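You operate a simulated robot arm through the tools that you are given. There is no shell and no other tool. Be economical: measure what you need, move in short steps, check, and stop when the job is done.

You are at the controls of a simulated two-armed robot. One attempt, no reset.

TASK
Finish at the black table: its two hoods up, the blue and red water covered, extraction off.
Fine: white lid on the blue water, grey lid on the red; cover them before you switch off. The beakers stay where they are.

The check looks at the end state, three seconds after you hand in, the way a careful person would. Anything else that was tipped, shoved, dropped, spilled or broken makes it a failure. A push-on lid holds only when it is set on centred and level and pressed home; a screw cap is set on level and turned clockwise until tight.

THE ROBOT
Two 7-joint arms with two-finger parallel grippers on one trunk, on a base that drives. Base frame: it is fixed to the floor where the robot stands at the start and does not move with it; the origin is under the middle of the robot, x ahead of it, y to its left, z up. Lengths are in m, angles in rad, forces in N, time in s.
The left shoulder is at the start at [0.05, 0.187, 1.135], the right one opposite. With the tool pointing down near the work surface each hand reaches from about 0.1 to 0.66 m from the robot's upright axis, wherever it stands, measured 20 degrees to its own side. Places, roughly: extraction switch [0.5, 1.4, 1.2]; grey lid (9x9x4 cm) [0.6, 0.4, 0.8]; left hood [0.5, 0.4, 1.1]; right hood [0.6, 0, 1.1]; white lid (9x9x4 cm) [0.7, 0.1, 0.8]. Payload 3.43 kg a hand.
The TCP of each hand is the grasp point between the finger pads, 0.03 m short of the fingertips. In the tool frame z runs along the fingers and y along their closing line. Largest opening 0.094 m; finger width 0.028, thickness 0.01; the body of the gripper, 0.05 by 0.096 m, starts 0.055 m behind the TCP.
Orientation is told as [roll, pitch, yaw] about the base's x, y, z axes, in that order, counted from this pose: with the fingers straight down and closing along the base's y, the tool's x points along the base's -x, its y along +y and its z along -z.

THE INTERFACE
- The arms move only by the tool drive_tool. It takes "left_targets", "right_targets" or both (then of equal length, played together; a hand with none holds still); each is a list of rows, each an object of numbers (a shift or turn left out is 0, a gripper value left out holds the last): "ax", "ay", "az": the turn, a rotation vector about the tool's x, y, z in units of 90 degrees (1.0 is 90 degrees); "tx", "ty", "tz": the shift along the tool's x, y, z in units of 150 mm (1.0 is 150 mm); "gripper": the opening, from 0 (shut) to 1 (fully open). In form: [{"ax": .., "ay": .., "az": .., "tx": .., "ty": .., "tz": .., "gripper": ..}, ...]. A call has 1 to 12 rows; each row is the pose to reach, as a shift and turn from the pose commanded when the call began, along the tool's axes at that moment. A call with a number of a shift or a turn outside -1 to 1 is refused whole. A row lasts 0.2 s, in which the tool goes at most 0.05 m and 0.15 rad; a call with a longer step from one row to the next is refused whole, and so is a gripper value outside its range. Where a pose cannot be reached the arm comes as near as it can. A force on the tool above 40 N (or 10 N above the force at the start of the call, whichever is more), or a blocked arm, ends the call early, and 0.2 s more pass. Each finger travels about 0.153 m/s and halts on what it meets, pressing with about 44 N; the grip force reading is that of the motor and also rises with nothing between the fingers. The clock runs only during rows and for 0.2 s after the last one: add rows that repeat a pose to give the fingers time. It gives the time, the measured TCP pose, the force on the tool (base axes), the opening and the grip force at its end, in the units of the frame above (readings bear some noise), with the torque about the TCP (base axes, N m) and any sound that the robot's microphone picked up, and new pictures: "pictures" is both (left out), scene, wrist or none (wrist: the cameras of the hands that moved).
- Cameras (640 x 400 px; columns grow to the right, rows downward): "scene" is now at [0.1368, 0.0251, 1.3013]; the picture's right is [0.31, -0.95, 0.00], its down [-0.44, -0.14, -0.89] and it looks along [0.84, 0.28, -0.46] (base axes); focal length 214 px, centre (320, 200). "left" rides on the left gripper at [0.076, -0.014, -0.103] in its tool frame; the picture's right is [0.18, 0.98, 0.00], its down [-0.75, 0.14, -0.64] and it looks along [-0.63, 0.12, 0.77] (tool axes); focal length 243 px, centre (320, 200). "right" rides on the right gripper at [0.076, 0.014, -0.103] in its tool frame; the picture's right is [-0.18, 0.98, 0.00], its down [-0.75, -0.14, -0.64] and it looks along [-0.63, -0.12, 0.77] (tool axes); focal length 243 px, centre (320, 200). There is no depth. A picture from a camera that has moved, and an enlarged one, comes with that camera's place and axes in the base frame and with its lens. The place of the scene camera against the robot may be out by one fixed shift of up to 0.012 m in any direction.
- slide_trunk(by): slides the trunk up (or, below 0, down) by that many m; the arms and the scene camera ride with it, the base frame stays. It gives what a move gives, with no picture.
- steer(legs): drives the robot by 1 to 6 legs, each [ahead, left, turn to the left] in m, m and rad, along the robot's own axes; the way and the turn of a leg run together, so that a leg with both is an arc; at most 1.5 m and 3.142 rad a leg. The arms and the cameras ride along, it lands a little off, and it stops where it bumps. It gives what a move gives, and a new picture of the scene camera.
- head_to(pan, tilt): turns the head with the scene camera to pan (to the left, within 1.396 rad either way) and tilt (down, from -0.506 to 1.204), counted from straight ahead of the robot. It gives what a move gives, and a new picture of the scene camera.
- enlarge(camera, box): a new picture of the part [left, top, right, bottom] of that camera's present view, enlarged. It takes no simulated time.
- hand_in(): hands the job in; it is judged then, once.

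Work in short steps. Places have to be worked out from the pictures, the camera data and where the tool is seen: move nearer, look again, correct. Check each grasp and each placing, and mend what went wrong. You have 120 turns and 260 pictures in all, those below and enlarged ones among them. Open the grippers and draw the arms clear of the work before you hand the job in, unless the task says otherwise; then end with one line.

The tools are called by a JSON object that holds its "name" and its "arguments". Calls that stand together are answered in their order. drive_tool: Moves the arms, as the interface text tells. Its arguments: {"type":"object","properties":{"left_targets":{"type":"array","items":{"type":"object","properties":{"ax":{"type":"number"},"ay":{"type":"number"},"az":{"type":"number"},"tx":{"type":"number"},"ty":{"type":"number"},"tz":{"type":"number"},"gripper":{"type":"number"}}}},"right_targets":{"type":"array","items":{"type":"object","properties":{"ax":{"type":"number"},"ay":{"type":"number"},"az":{"type":"number"},"tx":{"type":"number"},"ty":{"type":"number"},"tz":{"type":"number"},"gripper":{"type":"number"}}}},"pictures":{"type":"string","enum":["both","scene","wrist","none"]}},"required":[]} The other tools are called the same way: slide_trunk (by) slides the trunk up or down; steer (legs) drives the base; head_to (pan, tilt) turns the head that bears the scene camera; enlarge (camera, box) takes an enlarged picture of a part of a camera's view; hand_in () hands the job in.

At the start:

```text
t: 0.0
left_ee_pos: [0.2567, 0.2253, 1.151]
left_orientation: [-0.003, -0.002, 0.003]
left_force: [-0.1, -0.7, -0.2]
left_moment: [-0.01, -0.05, 0.02]
left_finger_gap: 0.0937
left_finger_force: 0.1
right_ee_pos: [0.3414, -0.0085, 1.1499]
right_orientation: [0.0, 0.001, -0.001]
right_force: [0.2, 0.4, 0.7]
right_moment: [0.0, -0.01, -0.01]
right_finger_gap: 0.0942
right_finger_force: 0.1
trunk travel left (down, up): [-0.35, 0.082]
robot x, y, heading: [0.003, 0.0011, 0.0]
head pan, tilt: [0.316, 0.48]
```

scene: 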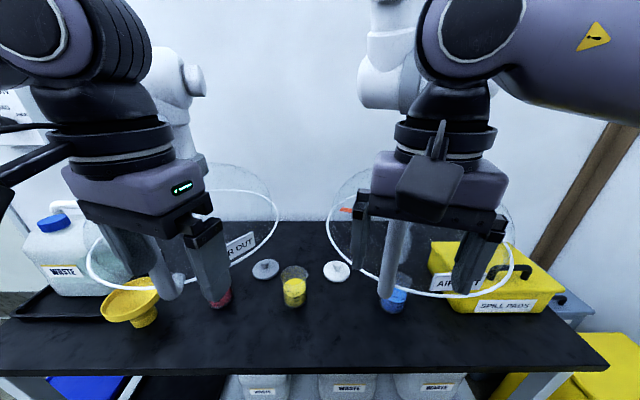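
right: 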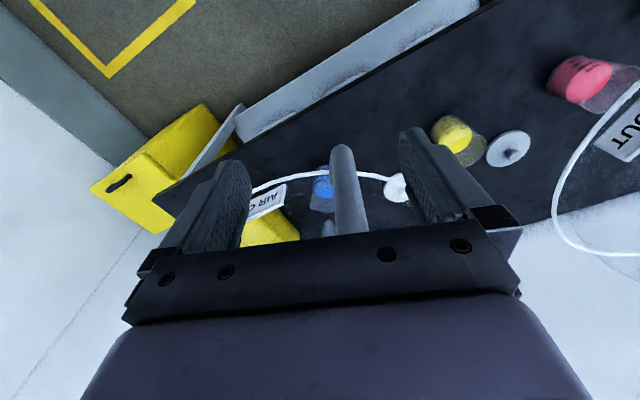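
left: 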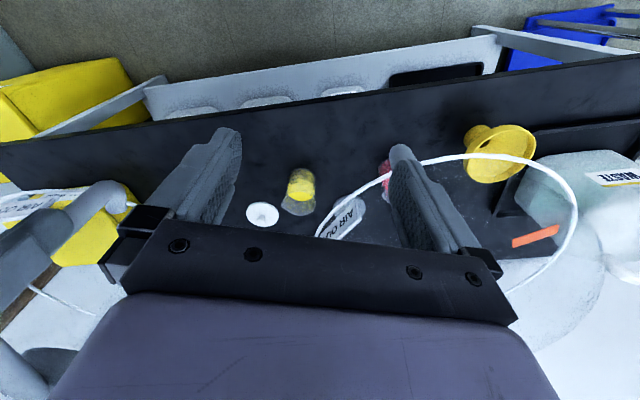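

The arms block the view of the hoods, so I start with enlarged looks at the table and hoods.

{"name": "enlarge", "arguments": {"camera": "scene", "box": [60, 150, 320, 340]}}

{"name": "enlarge", "arguments": {"camera": "scene", "box": [300, 150, 560, 340]}}

{"name": "head_to", "arguments": {"pan": 1.2, "tilt": 0.1}}

```text
2.11 times, centred on (190, 245) of scene
camera zoom: at [0.1368, 0.0251, 1.3013], right [0.31, -0.95, 0.0], down [-0.44, -0.14, -0.89], along [0.84, 0.28, -0.46], focal length 452 px, centre (594, 105)
```

zoom: 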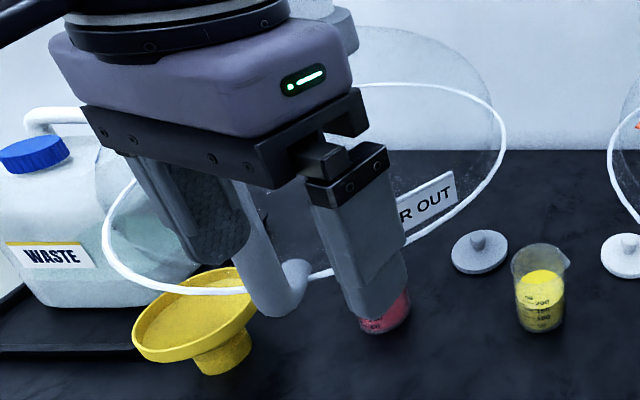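

```text
2.11 times, centred on (430, 245) of scene
camera zoom: at [0.1368, 0.0251, 1.3013], right [0.31, -0.95, 0.0], down [-0.44, -0.14, -0.89], along [0.84, 0.28, -0.46], focal length 452 px, centre (88, 105)
```

zoom: 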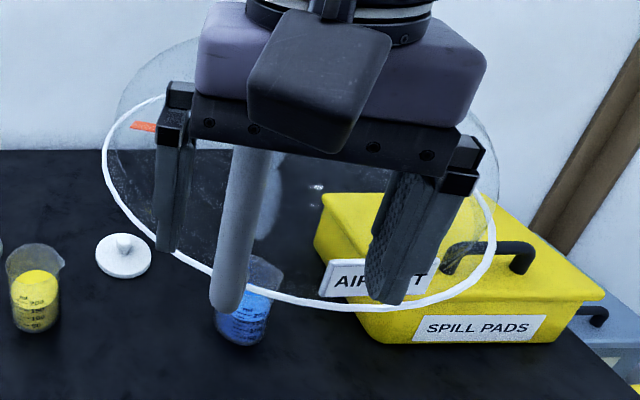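

```text
t: 1.2
left_ee_pos: [0.2567, 0.2257, 1.1512]
left_orientation: [-0.001, -0.001, 0.003]
left_force: [-0.6, 1.0, 1.3]
left_moment: [0.02, 0.01, 0.01]
left_finger_gap: 0.0941
left_finger_force: 0.1
right_ee_pos: [0.3415, -0.0081, 1.1488]
right_orientation: [0.0, -0.001, -0.001]
right_force: [-0.6, -0.3, 0.6]
right_moment: [0.02, 0.0, 0.01]
right_finger_gap: 0.094
right_finger_force: 0.0
trunk travel left (down, up): [-0.35, 0.082]
robot x, y, heading: [0.0036, -0.0005, -0.002]
head pan, tilt: [1.201, 0.099]
camera scene: at [0.0833, 0.0825, 1.3366], right [0.93, -0.36, 0.0], down [-0.04, -0.09, -0.99], along [0.36, 0.93, -0.1], focal length 214 px, centre (320, 200)
```

scene: 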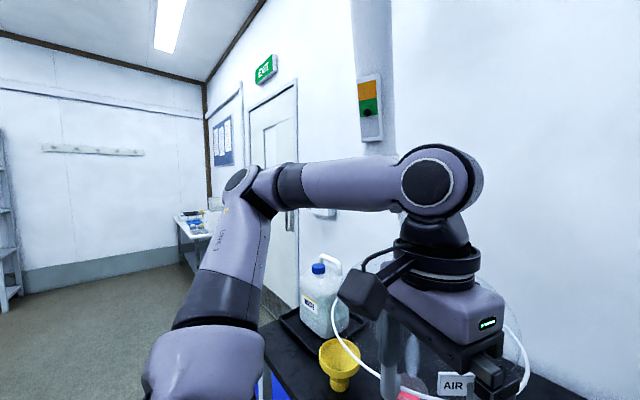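

The switch box hangs on a vertical duct. I enlarge it and draw both hands back and apart to get a clear view of the hoods.

{"name": "enlarge", "arguments": {"camera": "scene", "box": [330, 50, 410, 150]}}

{"name": "head_to", "arguments": {"pan": 0.3, "tilt": -0.1}}

{"name": "steer", "arguments": {"legs": [[-0.35, 0, 0]]}}

```text
4.00 times, centred on (370, 100) of scene
camera zoom: at [0.0833, 0.0825, 1.3366], right [0.93, -0.36, 0.0], down [-0.04, -0.09, -0.99], along [0.36, 0.93, -0.1], focal length 858 px, centre (120, 600)
```

zoom: 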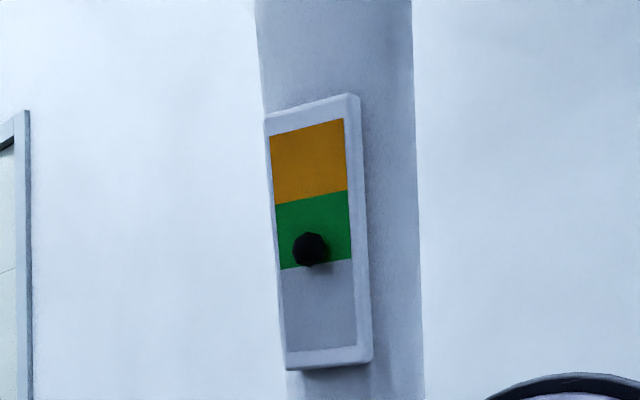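

```text
t: 2.4
left_ee_pos: [0.257, 0.2257, 1.1501]
left_orientation: [-0.003, -0.002, 0.002]
left_force: [-0.5, 0.7, 0.5]
left_moment: [0.02, -0.02, -0.01]
left_finger_gap: 0.094
left_finger_force: 0.0
right_ee_pos: [0.3413, -0.0074, 1.1508]
right_orientation: [-0.001, 0.0, 0.001]
right_force: [0.0, 0.2, 0.1]
right_moment: [0.0, 0.03, 0.02]
right_finger_gap: 0.0937
right_finger_force: 0.1
trunk travel left (down, up): [-0.35, 0.082]
robot x, y, heading: [0.0009, -0.0029, -0.001]
head pan, tilt: [0.3, -0.099]
camera scene: at [0.1331, 0.0225, 1.3545], right [0.3, -0.95, 0.0], down [0.09, 0.03, -1.0], along [0.95, 0.29, 0.1], focal length 214 px, centre (320, 200)
```

scene: 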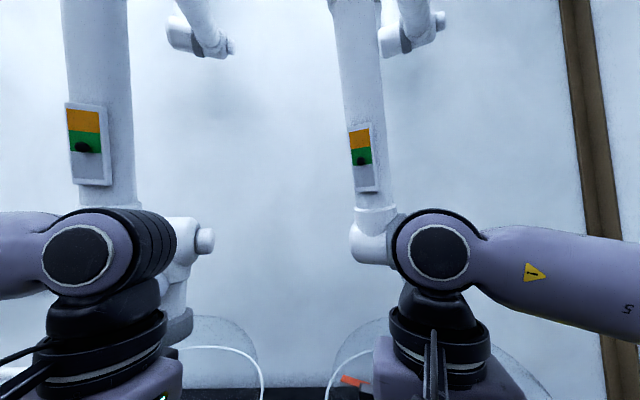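

```text
t: 4.7
left_ee_pos: [-0.0955, 0.2265, 1.1513]
left_orientation: [-0.001, -0.002, 0.006]
left_force: [0.6, -0.6, -0.3]
left_moment: [-0.01, -0.01, -0.02]
left_finger_gap: 0.0939
left_finger_force: 0.1
right_ee_pos: [-0.0093, -0.007, 1.1503]
right_orientation: [0.0, -0.002, 0.001]
right_force: [-0.1, 0.2, -0.2]
right_moment: [-0.01, -0.02, 0.05]
right_finger_gap: 0.0941
right_finger_force: 0.0
trunk travel left (down, up): [-0.35, 0.082]
robot x, y, heading: [-0.3509, -0.0027, 0.01]
head pan, tilt: [0.3, -0.099]
camera scene: at [-0.2186, 0.0223, 1.3546], right [0.3, -0.95, 0.0], down [0.1, 0.03, -0.99], along [0.95, 0.3, 0.1], focal length 214 px, centre (320, 200)
```

scene: 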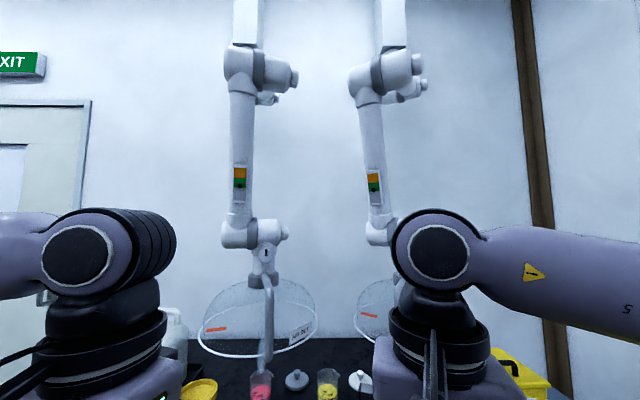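

I enlarge the hood arms from this further view.

{"name": "enlarge", "arguments": {"camera": "scene", "box": [190, 30, 430, 200]}}

{"name": "enlarge", "arguments": {"camera": "scene", "box": [180, 150, 420, 400]}}

{"name": "head_to", "arguments": {"pan": 1.1, "tilt": 0.15}}

```text
2.35 times, centred on (310, 115) of scene
camera zoom: at [-0.2186, 0.0223, 1.3546], right [0.3, -0.95, 0.0], down [0.1, 0.03, -0.99], along [0.95, 0.3, 0.1], focal length 505 px, centre (344, 400)
```

zoom: 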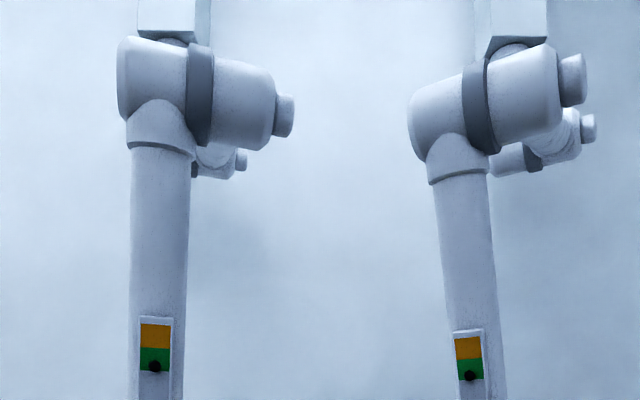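

```text
1.60 times, centred on (300, 275) of scene
camera zoom: at [-0.2186, 0.0223, 1.3546], right [0.3, -0.95, 0.0], down [0.1, 0.03, -0.99], along [0.95, 0.3, 0.1], focal length 343 px, centre (352, 80)
```

zoom: 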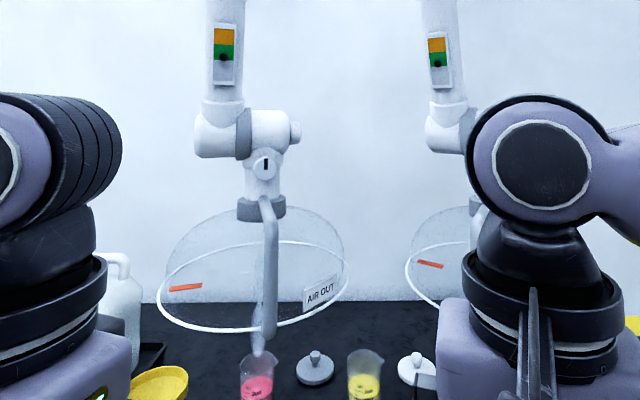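

```text
t: 5.8
left_ee_pos: [-0.0949, 0.2247, 1.1501]
left_orientation: [-0.002, -0.002, 0.006]
left_force: [0.8, 0.2, -0.6]
left_moment: [-0.02, 0.0, -0.02]
left_finger_gap: 0.0939
left_finger_force: 0.1
right_ee_pos: [-0.0102, -0.0075, 1.1511]
right_orientation: [0.001, 0.001, 0.002]
right_force: [-0.3, 0.6, 0.3]
right_moment: [0.02, 0.02, 0.03]
right_finger_gap: 0.0937
right_finger_force: 0.1
trunk travel left (down, up): [-0.35, 0.082]
robot x, y, heading: [-0.3498, 0.0029, 0.003]
head pan, tilt: [1.1, 0.15]
camera scene: at [-0.2593, 0.0791, 1.3319], right [0.89, -0.45, 0.0], down [-0.07, -0.13, -0.99], along [0.45, 0.88, -0.15], focal length 214 px, centre (320, 200)
```

scene: 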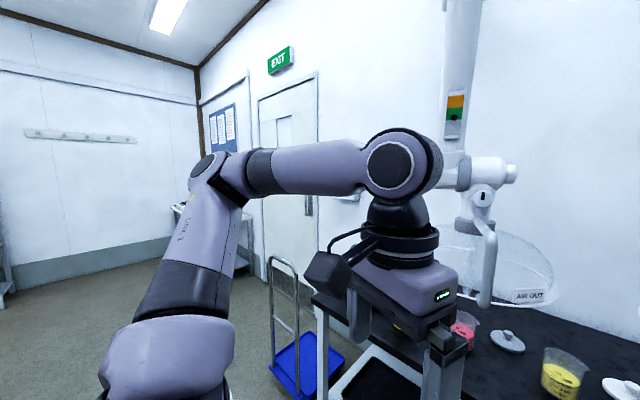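

Each hood has a grey handle rod hanging from its neck. I spread the hands sideways to clear the view.

{"name": "drive_tool", "arguments": {"left_targets": [{"ty": 0.33}, {"ty": 0.66}, {"ty": 1.0}], "right_targets": [{"ty": -0.33}, {"ty": -0.66}, {"ty": -1.0}], "pictures": "none"}}

{"name": "head_to", "arguments": {"pan": 0.25, "tilt": 0.15}}

```text
refused: row 3 steps farther than a row can; nothing moved
```

```text
t: 7.0
left_ee_pos: [-0.0938, 0.2256, 1.1508]
left_orientation: [-0.002, -0.002, 0.006]
left_force: [-0.4, 0.6, -0.8]
left_moment: [0.02, 0.02, -0.02]
left_finger_gap: 0.0941
left_finger_force: 0.1
right_ee_pos: [-0.0092, -0.0072, 1.1506]
right_orientation: [0.001, 0.0, 0.002]
right_force: [1.1, -0.5, 0.5]
right_moment: [0.02, -0.02, -0.02]
right_finger_gap: 0.0941
right_finger_force: 0.0
trunk travel left (down, up): [-0.35, 0.082]
robot x, y, heading: [-0.3523, -0.0012, 0.006]
head pan, tilt: [0.25, 0.15]
camera scene: at [-0.2115, 0.0196, 1.3319], right [0.25, -0.97, 0.0], down [-0.14, -0.04, -0.99], along [0.96, 0.25, -0.15], focal length 214 px, centre (320, 200)
```

scene: 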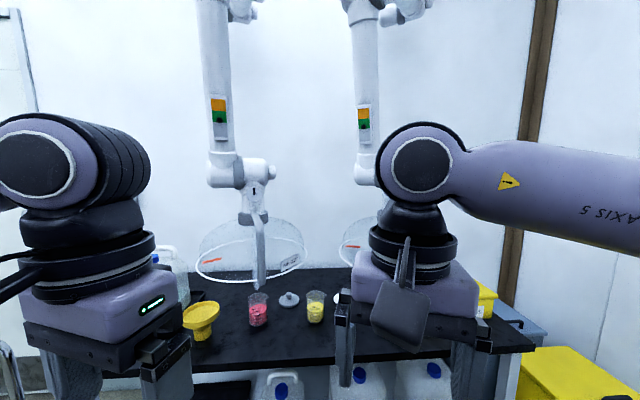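

The left hood is clear now, the right one is hidden. I move only the right hand outward.

{"name": "drive_tool", "arguments": {"right_targets": [{"ty": -0.33}, {"ty": -0.66}, {"ty": -0.99}], "pictures": "none"}}

{"name": "drive_tool", "arguments": {"right_targets": [{"ty": -0.33}, {"ty": -0.66}], "pictures": "scene"}}

{"name": "enlarge", "arguments": {"camera": "scene", "box": [180, 180, 340, 340]}}

{"name": "enlarge", "arguments": {"camera": "scene", "box": [300, 180, 500, 340]}}

```text
t: 7.8
left_ee_pos: [-0.0943, 0.2244, 1.1507]
left_orientation: [0.0, -0.001, 0.003]
left_force: [-0.4, 0.0, 0.0]
left_moment: [0.0, -0.01, -0.02]
left_finger_gap: 0.0943
left_finger_force: 0.0
right_ee_pos: [-0.0085, -0.1546, 1.1485]
right_orientation: [0.001, -0.001, 0.003]
right_force: [0.3, -0.6, -0.1]
right_moment: [0.0, -0.03, 0.0]
right_finger_gap: 0.094
right_finger_force: 0.1
trunk travel left (down, up): [-0.35, 0.082]
robot x, y, heading: [-0.3522, -0.0018, 0.003]
head pan, tilt: [0.25, 0.15]
```

```text
t: 8.4
left_ee_pos: [-0.0952, 0.2257, 1.1505]
left_orientation: [0.0, -0.001, 0.006]
left_force: [0.1, 0.4, -0.7]
left_moment: [0.01, 0.03, 0.02]
left_finger_gap: 0.094
left_finger_force: 0.1
right_ee_pos: [-0.0073, -0.2554, 1.1476]
right_orientation: [-0.001, 0.0, 0.007]
right_force: [-0.3, 0.9, 0.6]
right_moment: [0.0, 0.01, 0.03]
right_finger_gap: 0.0939
right_finger_force: 0.1
trunk travel left (down, up): [-0.35, 0.082]
robot x, y, heading: [-0.3536, -0.0038, 0.004]
head pan, tilt: [0.25, 0.15]
camera scene: at [-0.2117, 0.0191, 1.332], right [0.25, -0.97, 0.0], down [-0.14, -0.04, -0.99], along [0.96, 0.25, -0.15], focal length 214 px, centre (320, 200)
```

scene: 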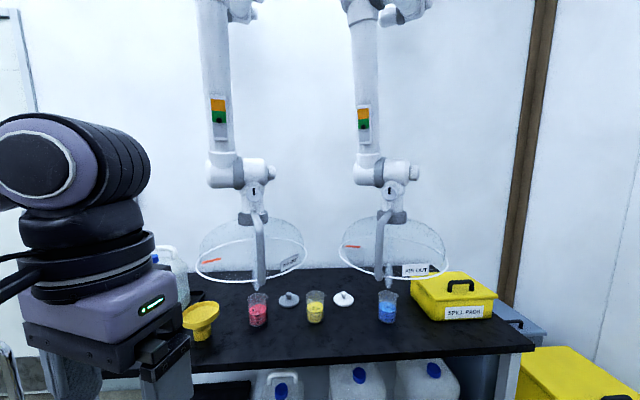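

```text
2.50 times, centred on (260, 260) of scene
camera zoom: at [-0.2117, 0.0191, 1.332], right [0.25, -0.97, 0.0], down [-0.14, -0.04, -0.99], along [0.96, 0.25, -0.15], focal length 536 px, centre (470, 50)
```

zoom: 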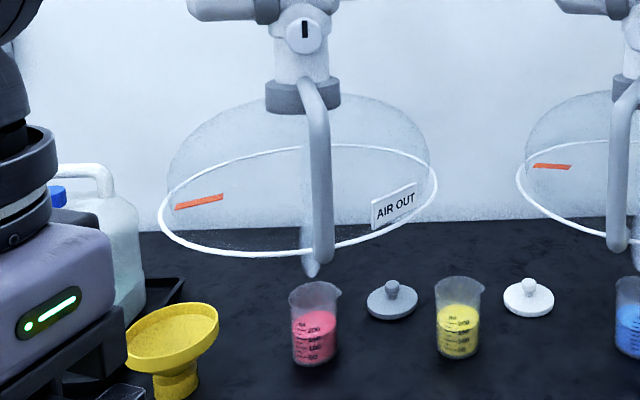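

```text
2.50 times, centred on (400, 260) of scene
camera zoom: at [-0.2117, 0.0191, 1.332], right [0.25, -0.97, 0.0], down [-0.14, -0.04, -0.99], along [0.96, 0.25, -0.15], focal length 536 px, centre (120, 50)
```

zoom: 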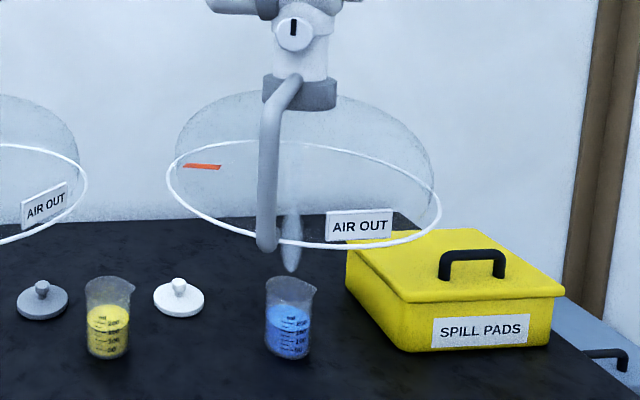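

Triangulated handle rods: left about (0.28, 0.315, z 1.02–1.17), right about (0.378, 0.0, 1.02–1.18). I look up to understand the arm linkages before choosing how to lift.

{"name": "head_to", "arguments": {"pan": 0.3, "tilt": -0.5}}

{"name": "enlarge", "arguments": {"camera": "scene", "box": [180, 100, 440, 400]}}

```text
t: 9.4
left_ee_pos: [-0.0947, 0.2253, 1.1494]
left_orientation: [-0.001, -0.001, 0.005]
left_force: [0.3, -0.9, 0.7]
left_moment: [-0.02, -0.06, -0.01]
left_finger_gap: 0.0939
left_finger_force: 0.1
right_ee_pos: [-0.007, -0.254, 1.1489]
right_orientation: [0.0, 0.0, 0.001]
right_force: [0.2, -0.5, 0.2]
right_moment: [0.01, -0.03, -0.05]
right_finger_gap: 0.0939
right_finger_force: 0.0
trunk travel left (down, up): [-0.35, 0.082]
robot x, y, heading: [-0.3545, 0.0024, 0.008]
head pan, tilt: [0.3, -0.499]
camera scene: at [-0.2372, 0.0164, 1.3856], right [0.3, -0.95, 0.0], down [0.46, 0.14, -0.88], along [0.84, 0.26, 0.48], focal length 214 px, centre (320, 200)
```

scene: 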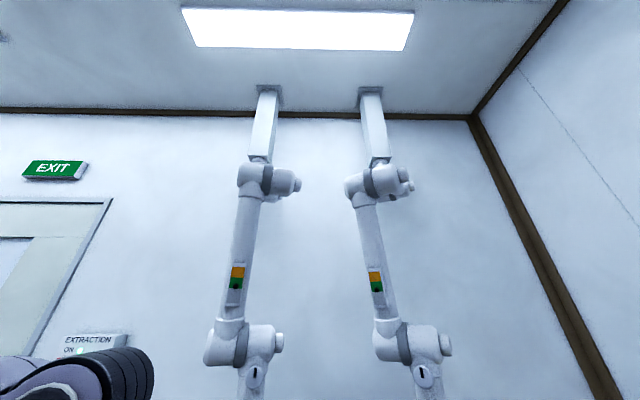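

```text
1.33 times, centred on (310, 250) of scene
camera zoom: at [-0.2372, 0.0164, 1.3856], right [0.3, -0.95, 0.0], down [0.46, 0.14, -0.88], along [0.84, 0.26, 0.48], focal length 286 px, centre (333, 133)
```

zoom: 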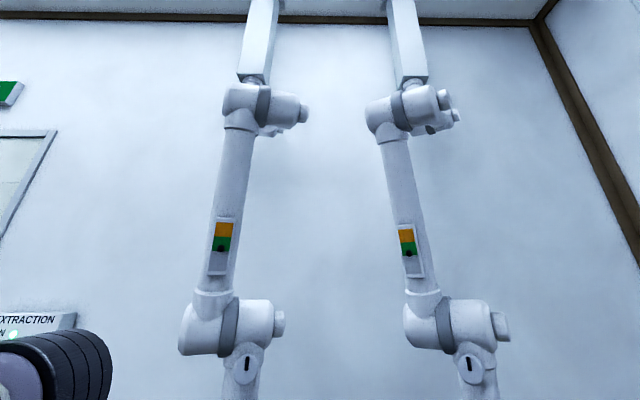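

The linkage is a friction arm, and the extraction switch is on the wall at left. I turn both hands to point forward (fingers horizontal), moving forward a little while still clear of the rods.

{"name": "drive_tool", "arguments": {"left_targets": [{"ay": -0.09, "tx": -0.08}, {"ay": -0.18, "tx": -0.16}, {"ay": -0.27, "tx": -0.24}, {"ay": -0.36, "tx": -0.32}, {"ay": -0.45, "tx": -0.4}, {"ay": -0.54, "tx": -0.48}, {"ay": -0.63, "tx": -0.56}, {"ay": -0.72, "tx": -0.64}, {"ay": -0.81, "tx": -0.72}, {"ay": -0.9, "tx": -0.8}, {"ay": -0.99, "tx": -0.88}, {"ay": -1.0, "tx": -0.9}], "right_targets": [{"ay": -0.09, "tx": -0.05}, {"ay": -0.18, "tx": -0.1}, {"ay": -0.27, "tx": -0.15}, {"ay": -0.36, "tx": -0.2}, {"ay": -0.45, "tx": -0.25}, {"ay": -0.54, "tx": -0.3}, {"ay": -0.63, "tx": -0.35}, {"ay": -0.72, "tx": -0.4}, {"ay": -0.81, "tx": -0.45}, {"ay": -0.9, "tx": -0.5}, {"ay": -0.99, "tx": -0.5}, {"ay": -1.0, "tx": -0.5}], "pictures": "none"}}

{"name": "head_to", "arguments": {"pan": 0.26, "tilt": 0.3}}

```text
t: 12.0
left_ee_pos: [0.1029, 0.2103, 1.1533]
left_orientation: [-2.242, -1.569, 2.248]
left_force: [0.1, 0.8, -0.4]
left_moment: [0.0, -0.01, -0.01]
left_finger_gap: 0.0939
left_finger_force: 0.1
left hand out of reach, approached as far as the arm can: row 5, 6, 7, 8, 9, 10, 11, 12
right_ee_pos: [0.1042, -0.2598, 1.1744]
right_orientation: [-0.022, -1.525, 0.03]
right_force: [-0.3, 0.2, 0.2]
right_moment: [-0.01, 0.02, 0.04]
right_finger_gap: 0.0942
right_finger_force: 0.0
right hand out of reach, approached as far as the arm can: row 8, 9, 10, 11, 12
trunk travel left (down, up): [-0.35, 0.082]
robot x, y, heading: [-0.3499, -0.0013, -0.0]
head pan, tilt: [0.3, -0.499]
```

```text
t: 13.1
left_ee_pos: [0.1028, 0.2094, 1.1541]
left_orientation: [-2.276, -1.568, 2.281]
left_force: [-1.2, 0.2, 0.0]
left_moment: [-0.02, 0.03, 0.0]
left_finger_gap: 0.0938
left_finger_force: 0.2
right_ee_pos: [0.1039, -0.2593, 1.174]
right_orientation: [-0.038, -1.525, 0.044]
right_force: [0.2, 0.6, 0.3]
right_moment: [0.0, 0.02, 0.03]
right_finger_gap: 0.0939
right_finger_force: 0.0
trunk travel left (down, up): [-0.35, 0.082]
robot x, y, heading: [-0.353, 0.0001, -0.001]
head pan, tilt: [0.26, 0.3]
camera scene: at [-0.2111, 0.0206, 1.318], right [0.26, -0.97, 0.0], down [-0.28, -0.08, -0.96], along [0.92, 0.25, -0.29], focal length 214 px, centre (320, 200)
```

scene: 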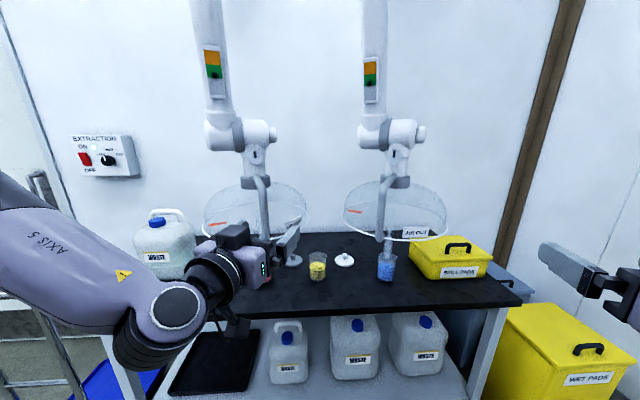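

Hands point forward now. Turn 0.264 to face the table squarely and step ahead, keeping the fingertips short of the rods.

{"name": "steer", "arguments": {"legs": [[0, 0, 0.264], [0.13, -0.025, 0]]}}

{"name": "head_to", "arguments": {"pan": 0, "tilt": 0.35}}

```text
t: 15.3
left_ee_pos: [0.167, 0.329, 1.153]
left_orientation: [-1.819, -1.57, 2.082]
left_force: [-0.5, 0.3, -0.6]
left_moment: [0.0, -0.01, 0.03]
left_finger_gap: 0.094
left_finger_force: 0.0
right_ee_pos: [0.2874, -0.124, 1.1732]
right_orientation: [-0.034, -1.524, 0.298]
right_force: [0.0, -0.5, 0.1]
right_moment: [0.03, 0.0, 0.04]
right_finger_gap: 0.0938
right_finger_force: 0.1
trunk travel left (down, up): [-0.35, 0.082]
robot x, y, heading: [-0.2188, 0.0106, 0.258]
head pan, tilt: [0.26, 0.3]
camera scene: at [-0.0889, 0.068, 1.3178], right [0.5, -0.87, 0.0], down [-0.26, -0.15, -0.96], along [0.83, 0.48, -0.3], focal length 214 px, centre (320, 200)
```

scene: 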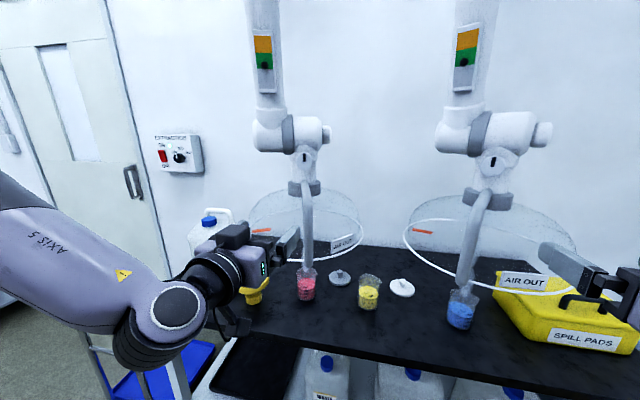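

```text
t: 16.1
left_ee_pos: [0.1668, 0.329, 1.1554]
left_orientation: [-2.156, -1.57, 2.418]
left_force: [-0.3, 1.0, 0.3]
left_moment: [0.0, 0.01, 0.01]
left_finger_gap: 0.094
left_finger_force: 0.1
right_ee_pos: [0.2874, -0.1239, 1.1738]
right_orientation: [-0.038, -1.523, 0.305]
right_force: [0.5, 0.5, 0.1]
right_moment: [0.0, -0.03, 0.0]
right_finger_gap: 0.094
right_finger_force: 0.0
trunk travel left (down, up): [-0.35, 0.082]
robot x, y, heading: [-0.2153, 0.0077, 0.26]
head pan, tilt: [0.0, 0.351]
camera scene: at [-0.0806, 0.0456, 1.3132], right [0.26, -0.97, 0.0], down [-0.33, -0.09, -0.94], along [0.91, 0.24, -0.34], focal length 214 px, centre (320, 200)
```

scene: 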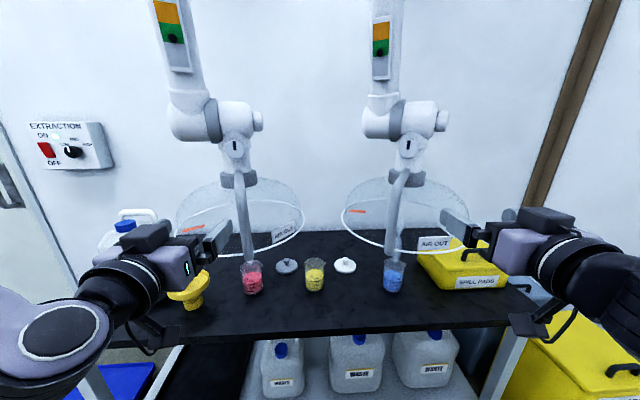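

Left hand at u≈.247, v≈.274; the rod at u≈.353, v≈.232. I shift the left hand right and down, then partly forward, and look.

{"name": "drive_tool", "arguments": {"left_targets": [{"ty": -0.28, "tx": 0.1}, {"ty": -0.28, "tx": 0.35}, {"ty": -0.28, "tx": 0.35, "tz": 0.2}], "pictures": "both"}}

{"name": "enlarge", "arguments": {"camera": "scene", "box": [140, 100, 320, 300]}}

```text
t: 16.9
left_ee_pos: [0.2083, 0.2979, 1.1012]
left_orientation: [-2.466, -1.57, 2.728]
left_force: [-0.2, 0.4, -0.1]
left_moment: [0.0, 0.0, -0.04]
left_finger_gap: 0.094
left_finger_force: 0.0
right_ee_pos: [0.2867, -0.1236, 1.1741]
right_orientation: [-0.038, -1.523, 0.303]
right_force: [-0.5, 0.3, -0.1]
right_moment: [-0.01, -0.03, 0.04]
right_finger_gap: 0.0943
right_finger_force: 0.1
trunk travel left (down, up): [-0.35, 0.082]
robot x, y, heading: [-0.2162, 0.0121, 0.263]
head pan, tilt: [0.0, 0.351]
camera scene: at [-0.0804, 0.0456, 1.3132], right [0.26, -0.97, 0.0], down [-0.33, -0.09, -0.94], along [0.91, 0.24, -0.34], focal length 214 px, centre (320, 200)
camera left: at [0.1128, 0.2566, 1.023], right [-0.26, 0.95, -0.19], down [-0.66, -0.03, 0.75], along [0.71, 0.31, 0.63], focal length 243 px, centre (320, 200)
```

scene: 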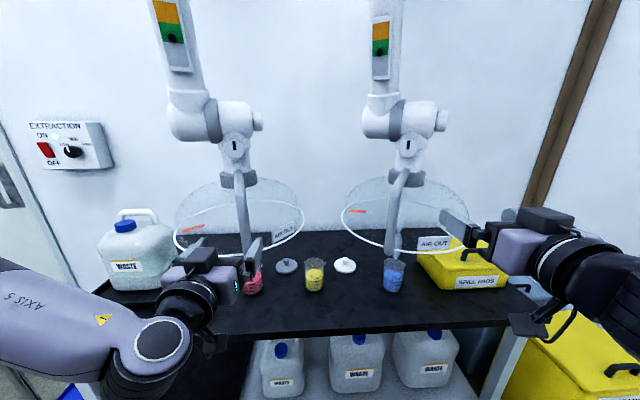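
left: 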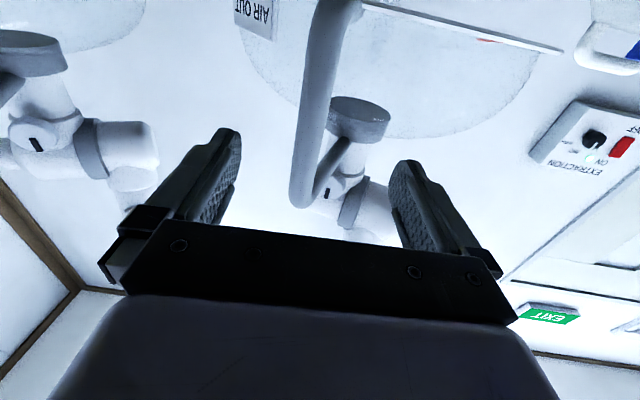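

```text
2.00 times, centred on (230, 200) of scene
camera zoom: at [-0.0804, 0.0456, 1.3132], right [0.26, -0.97, 0.0], down [-0.33, -0.09, -0.94], along [0.91, 0.24, -0.34], focal length 429 px, centre (500, 200)
```

zoom: 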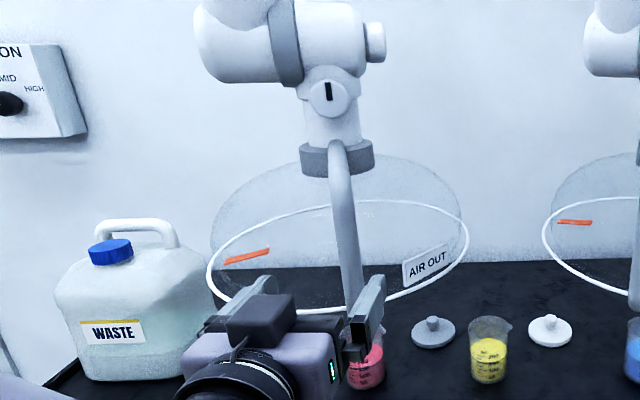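

The rod lies between the fingers in the wrist view. I advance about 7 cm along the fingers.

{"name": "drive_tool", "arguments": {"left_targets": [{"tz": 0.15}, {"tz": 0.3}, {"tz": 0.4}, {"tz": 0.46}], "pictures": "both"}}

{"name": "enlarge", "arguments": {"camera": "scene", "box": [180, 160, 320, 310]}}

```text
t: 17.9
left_ee_pos: [0.2745, 0.3145, 1.1004]
left_orientation: [-2.525, -1.569, 2.79]
left_force: [-0.1, 0.2, 0.1]
left_moment: [0.03, -0.03, -0.05]
left_finger_gap: 0.0938
left_finger_force: 0.1
right_ee_pos: [0.2875, -0.1232, 1.1738]
right_orientation: [-0.036, -1.524, 0.302]
right_force: [-0.3, -0.3, -1.0]
right_moment: [0.02, 0.02, 0.01]
right_finger_gap: 0.0939
right_finger_force: 0.0
trunk travel left (down, up): [-0.35, 0.082]
robot x, y, heading: [-0.2185, 0.0095, 0.258]
head pan, tilt: [0.0, 0.351]
camera scene: at [-0.0806, 0.0455, 1.3132], right [0.26, -0.97, 0.0], down [-0.33, -0.09, -0.94], along [0.91, 0.24, -0.34], focal length 214 px, centre (320, 200)
camera left: at [0.1793, 0.2736, 1.024], right [-0.26, 0.95, -0.19], down [-0.66, -0.03, 0.75], along [0.71, 0.31, 0.63], focal length 243 px, centre (320, 200)
```

scene: 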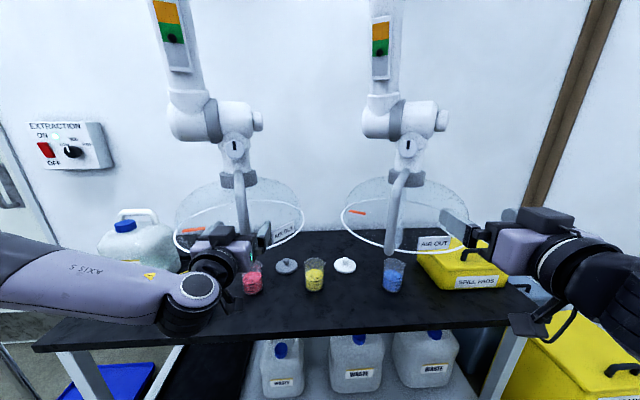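
left: 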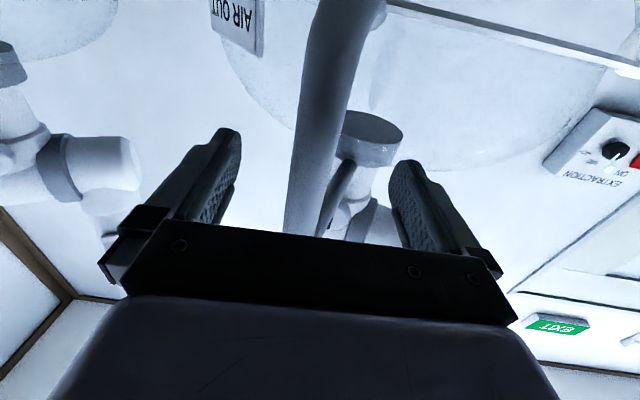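

```text
2.67 times, centred on (250, 235) of scene
camera zoom: at [-0.0806, 0.0455, 1.3132], right [0.26, -0.97, 0.0], down [-0.33, -0.09, -0.94], along [0.91, 0.24, -0.34], focal length 572 px, centre (507, 107)
```

zoom: 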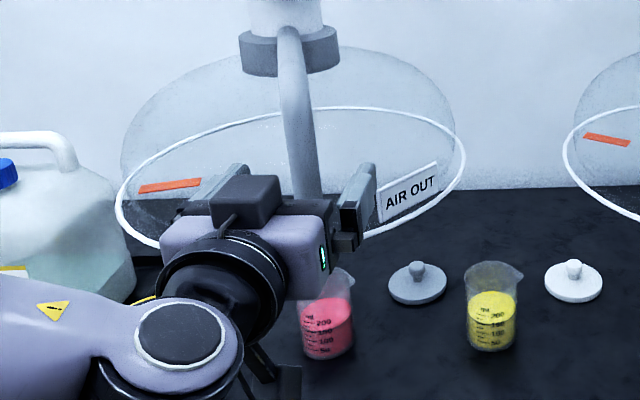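

The rod sits at about the pads. I nudge 6 mm forward and close.

{"name": "drive_tool", "arguments": {"left_targets": [{"tz": 0.04}, {"tz": 0.04, "gripper": 0.0}, {"tz": 0.04, "gripper": 0.0}, {"tz": 0.04, "gripper": 0.0}], "pictures": "wrist"}}

```text
t: 18.9
left_ee_pos: [0.2801, 0.3134, 1.1007]
left_orientation: [0.34, -1.569, -0.08]
left_force: [-1.1, -7.5, -3.1]
left_moment: [0.14, -0.05, -0.34]
left_finger_gap: 0.0261
left_finger_force: 45.0
right_ee_pos: [0.2887, -0.1243, 1.1742]
right_orientation: [-0.02, -1.524, 0.285]
right_force: [-0.7, 0.3, 0.1]
right_moment: [-0.01, 0.05, -0.01]
right_finger_gap: 0.0938
right_finger_force: 0.0
trunk travel left (down, up): [-0.35, 0.082]
robot x, y, heading: [-0.2164, 0.0137, 0.257]
head pan, tilt: [0.0, 0.351]
camera left: at [0.1846, 0.2735, 1.0238], right [-0.25, 0.95, -0.18], down [-0.66, -0.03, 0.75], along [0.71, 0.31, 0.63], focal length 243 px, centre (320, 200)
```

left: 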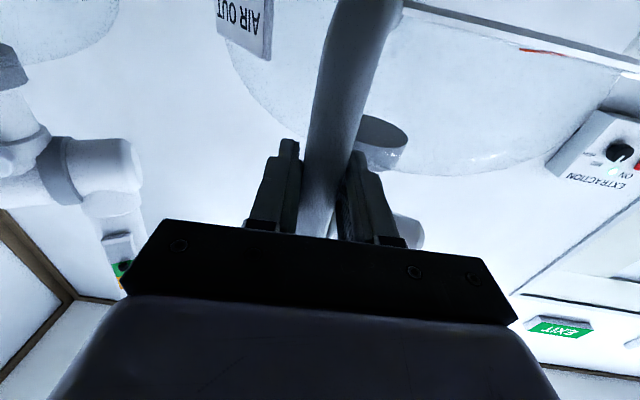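

Gripped (gap 26 mm). Lift 6 cm gently and read the force and pictures.

{"name": "drive_tool", "arguments": {"left_targets": [{"tx": -0.08}, {"tx": -0.16}, {"tx": -0.24}, {"tx": -0.32}, {"tx": -0.4}], "pictures": "scene"}}

```text
t: 20.1
left_ee_pos: [0.2795, 0.3153, 1.1607]
left_orientation: [-1.464, -1.57, 1.729]
left_force: [-2.7, -4.6, -12.2]
left_moment: [-0.22, 0.92, -0.02]
left_finger_gap: 0.0262
left_finger_force: 45.4
right_ee_pos: [0.2876, -0.1241, 1.1738]
right_orientation: [-0.033, -1.523, 0.299]
right_force: [0.6, -0.4, -0.2]
right_moment: [0.01, 0.02, -0.01]
right_finger_gap: 0.0938
right_finger_force: 0.1
trunk travel left (down, up): [-0.35, 0.082]
robot x, y, heading: [-0.2141, 0.0072, 0.263]
head pan, tilt: [0.0, 0.351]
camera scene: at [-0.0799, 0.0456, 1.3131], right [0.26, -0.97, 0.0], down [-0.33, -0.09, -0.94], along [0.91, 0.24, -0.34], focal length 214 px, centre (320, 200)
```

scene: 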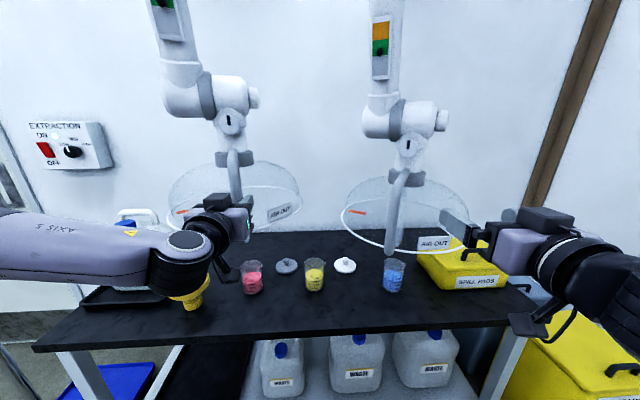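

The hood rises at 12 N. Continue up another 15 cm.

{"name": "drive_tool", "arguments": {"left_targets": [{"tx": -0.1}, {"tx": -0.2}, {"tx": -0.3}, {"tx": -0.4}, {"tx": -0.5}, {"tx": -0.6}, {"tx": -0.7}, {"tx": -0.8}, {"tx": -0.9}, {"tx": -1.0}], "pictures": "none"}}

{"name": "head_to", "arguments": {"pan": 0.2, "tilt": -0.15}}

```text
t: 22.3
left_ee_pos: [0.2788, 0.3156, 1.3127]
left_orientation: [-1.909, -1.567, 2.171]
left_force: [-6.8, 0.1, -10.2]
left_moment: [-0.15, 0.43, 0.35]
left_finger_gap: 0.0262
left_finger_force: 45.2
right_ee_pos: [0.2865, -0.124, 1.1747]
right_orientation: [-0.049, -1.524, 0.313]
right_force: [-0.1, 0.5, 0.0]
right_moment: [0.02, -0.01, 0.05]
right_finger_gap: 0.094
right_finger_force: 0.0
trunk travel left (down, up): [-0.35, 0.082]
robot x, y, heading: [-0.2181, 0.0095, 0.257]
head pan, tilt: [0.0, 0.351]
```

```text
t: 23.2
left_ee_pos: [0.2786, 0.3157, 1.3126]
left_orientation: [-2.511, -1.568, 2.775]
left_force: [-2.6, 0.0, -3.7]
left_moment: [-0.23, 0.79, 0.02]
left_finger_gap: 0.0259
left_finger_force: 45.0
right_ee_pos: [0.2878, -0.1238, 1.1734]
right_orientation: [-0.043, -1.524, 0.307]
right_force: [0.6, 0.4, 0.1]
right_moment: [0.05, -0.02, 0.03]
right_finger_gap: 0.0943
right_finger_force: 0.0
trunk travel left (down, up): [-0.35, 0.082]
robot x, y, heading: [-0.219, 0.0082, 0.263]
head pan, tilt: [0.201, -0.15]
camera scene: at [-0.0941, 0.0598, 1.3588], right [0.45, -0.9, 0.0], down [0.13, 0.07, -0.99], along [0.89, 0.44, 0.15], focal length 214 px, centre (320, 200)
```

scene: 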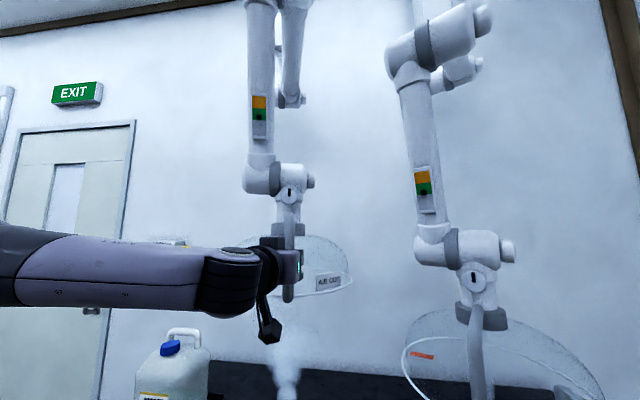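

Raised 21 cm; I check the gauge pointers and linkage.

{"name": "enlarge", "arguments": {"camera": "scene", "box": [230, 70, 300, 150]}}

{"name": "enlarge", "arguments": {"camera": "scene", "box": [380, 150, 470, 220]}}

```text
5.00 times, centred on (265, 110) of scene
camera zoom: at [-0.0941, 0.0598, 1.3588], right [0.45, -0.9, 0.0], down [0.13, 0.07, -0.99], along [0.89, 0.44, 0.15], focal length 1072 px, centre (595, 650)
```

zoom: 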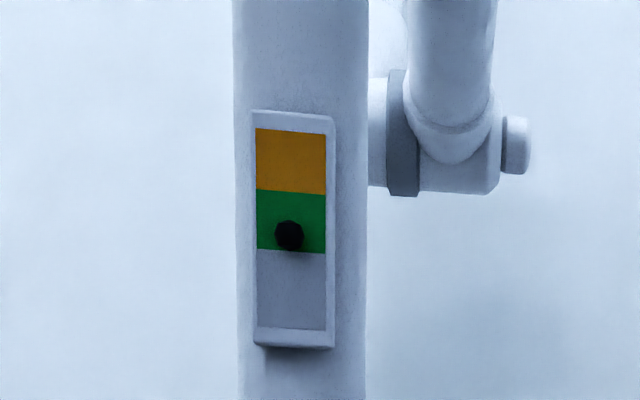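

```text
5.71 times, centred on (425, 185) of scene
camera zoom: at [-0.0941, 0.0598, 1.3588], right [0.45, -0.9, 0.0], down [0.13, 0.07, -0.99], along [0.89, 0.44, 0.15], focal length 1226 px, centre (-280, 286)
```

zoom: 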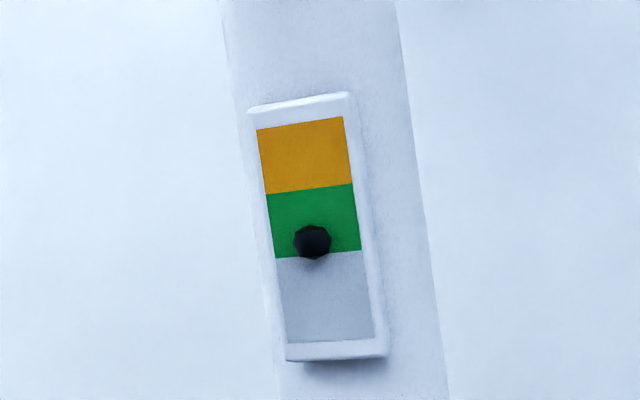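

The linkage has plenty of travel. I lift another 12 cm, then use the trunk if needed.

{"name": "drive_tool", "arguments": {"left_targets": [{"tx": -0.1}, {"tx": -0.2}, {"tx": -0.3}, {"tx": -0.4}, {"tx": -0.5}, {"tx": -0.6}, {"tx": -0.7}, {"tx": -0.8}], "pictures": "scene"}}

```text
t: 25.0
left_ee_pos: [0.2794, 0.3172, 1.4309]
left_orientation: [1.836, -1.569, -1.574]
left_force: [-0.7, -7.8, -11.3]
left_moment: [-0.25, 0.06, -0.34]
left_finger_gap: 0.0263
left_finger_force: 45.0
left hand out of reach, approached as far as the arm can: row 8
right_ee_pos: [0.288, -0.1249, 1.1728]
right_orientation: [-0.017, -1.522, 0.281]
right_force: [-0.7, -0.3, -0.5]
right_moment: [-0.01, -0.02, 0.01]
right_finger_gap: 0.0941
right_finger_force: 0.1
trunk travel left (down, up): [-0.35, 0.082]
robot x, y, heading: [-0.2144, 0.0092, 0.267]
head pan, tilt: [0.201, -0.15]
camera scene: at [-0.0935, 0.0585, 1.3588], right [0.45, -0.9, 0.0], down [0.13, 0.07, -0.99], along [0.89, 0.44, 0.15], focal length 214 px, centre (320, 200)
```

scene: 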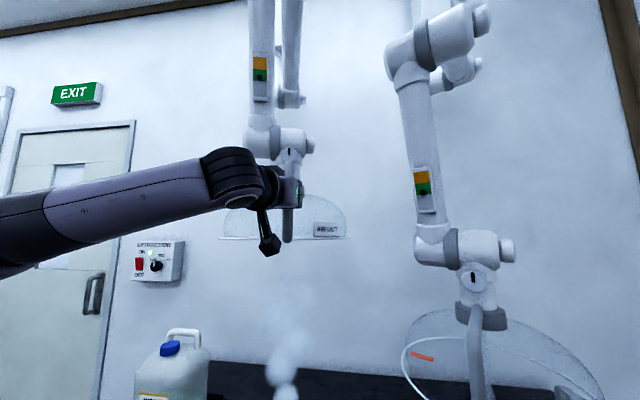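

Raised 33 cm. The pointer looks to have moved; I zoom in.

{"name": "enlarge", "arguments": {"camera": "scene", "box": [220, 30, 300, 120]}}

```text
4.44 times, centred on (260, 75) of scene
camera zoom: at [-0.0935, 0.0585, 1.3588], right [0.45, -0.9, 0.0], down [0.13, 0.07, -0.99], along [0.89, 0.44, 0.15], focal length 953 px, centre (587, 756)
```

zoom: 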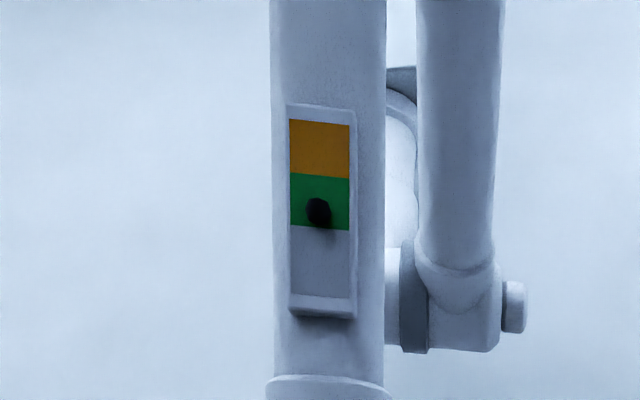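

The pointer is unchanged (parallax only). For margin I raise the trunk 8 cm with the handle held.

{"name": "slide_trunk", "arguments": {"by": 0.08}}

{"name": "drive_tool", "arguments": {"left_targets": [{"tx": 0}], "pictures": "both"}}

```text
t: 26.2
left_ee_pos: [0.2789, 0.3193, 1.5125]
left_orientation: [-2.835, -1.57, 3.098]
left_force: [0.8, -5.3, -4.4]
left_moment: [-0.04, 0.85, -0.16]
left_finger_gap: 0.0258
left_finger_force: 44.8
right_ee_pos: [0.2874, -0.1252, 1.2529]
right_orientation: [-0.013, -1.524, 0.281]
right_force: [-0.6, 0.3, -0.7]
right_moment: [-0.02, -0.01, 0.01]
right_finger_gap: 0.0939
right_finger_force: 0.1
trunk travel left (down, up): [-0.43, 0.002]
robot x, y, heading: [-0.2183, 0.0073, 0.263]
head pan, tilt: [0.201, -0.15]
```

```text
t: 26.6
left_ee_pos: [0.2793, 0.3203, 1.5114]
left_orientation: [-2.664, -1.568, 2.928]
left_force: [1.1, -3.3, -2.4]
left_moment: [-0.01, 0.54, -0.11]
left_finger_gap: 0.0263
left_finger_force: 45.5
right_ee_pos: [0.2893, -0.1245, 1.2526]
right_orientation: [-0.018, -1.525, 0.285]
right_force: [-1.0, -0.5, 0.5]
right_moment: [-0.01, 0.01, 0.01]
right_finger_gap: 0.0939
right_finger_force: 0.0
trunk travel left (down, up): [-0.43, 0.002]
robot x, y, heading: [-0.2174, 0.0124, 0.261]
head pan, tilt: [0.201, -0.15]
camera scene: at [-0.0936, 0.0586, 1.4388], right [0.45, -0.9, 0.0], down [0.13, 0.07, -0.99], along [0.89, 0.44, 0.15], focal length 214 px, centre (320, 200)
camera left: at [0.184, 0.2783, 1.4351], right [-0.26, 0.95, -0.19], down [-0.66, -0.03, 0.75], along [0.71, 0.32, 0.63], focal length 243 px, centre (320, 200)
```

scene: 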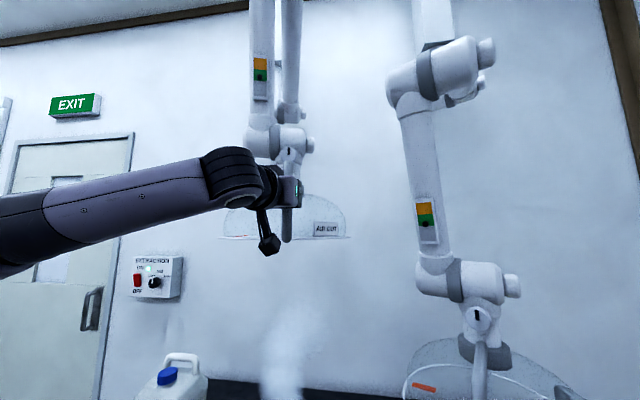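
left: 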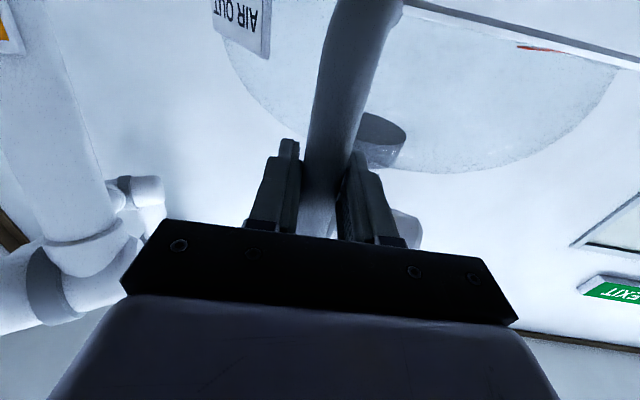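

The hood is at +41 cm. I open the left gripper in place and watch whether it stays, then back out.

{"name": "drive_tool", "arguments": {"left_targets": [{"gripper": 0.3}, {"gripper": 1.0}, {"gripper": 1.0}, {"gripper": 1.0}, {"tz": -0.15}, {"tz": -0.35}, {"tz": -0.55}, {"tz": -0.7}], "pictures": "scene"}}

```text
t: 28.4
left_ee_pos: [0.1759, 0.2928, 1.5116]
left_orientation: [-1.936, -1.568, 2.2]
left_force: [-0.9, -0.5, -0.2]
left_moment: [0.02, 0.02, 0.01]
left_finger_gap: 0.0937
left_finger_force: 0.1
right_ee_pos: [0.2864, -0.1236, 1.2546]
right_orientation: [-0.038, -1.523, 0.303]
right_force: [-1.1, -0.5, 1.7]
right_moment: [0.0, -0.01, 0.02]
right_finger_gap: 0.0936
right_finger_force: 0.1
trunk travel left (down, up): [-0.43, 0.002]
robot x, y, heading: [-0.2172, 0.0044, 0.261]
head pan, tilt: [0.201, -0.15]
camera scene: at [-0.0948, 0.0593, 1.4389], right [0.45, -0.9, 0.0], down [0.13, 0.07, -0.99], along [0.88, 0.44, 0.15], focal length 214 px, centre (320, 200)
```

scene: 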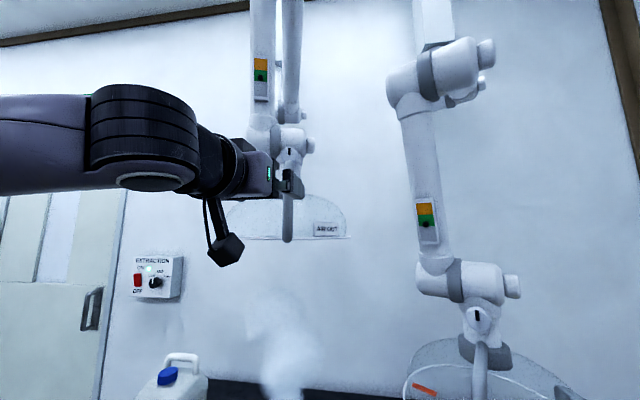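

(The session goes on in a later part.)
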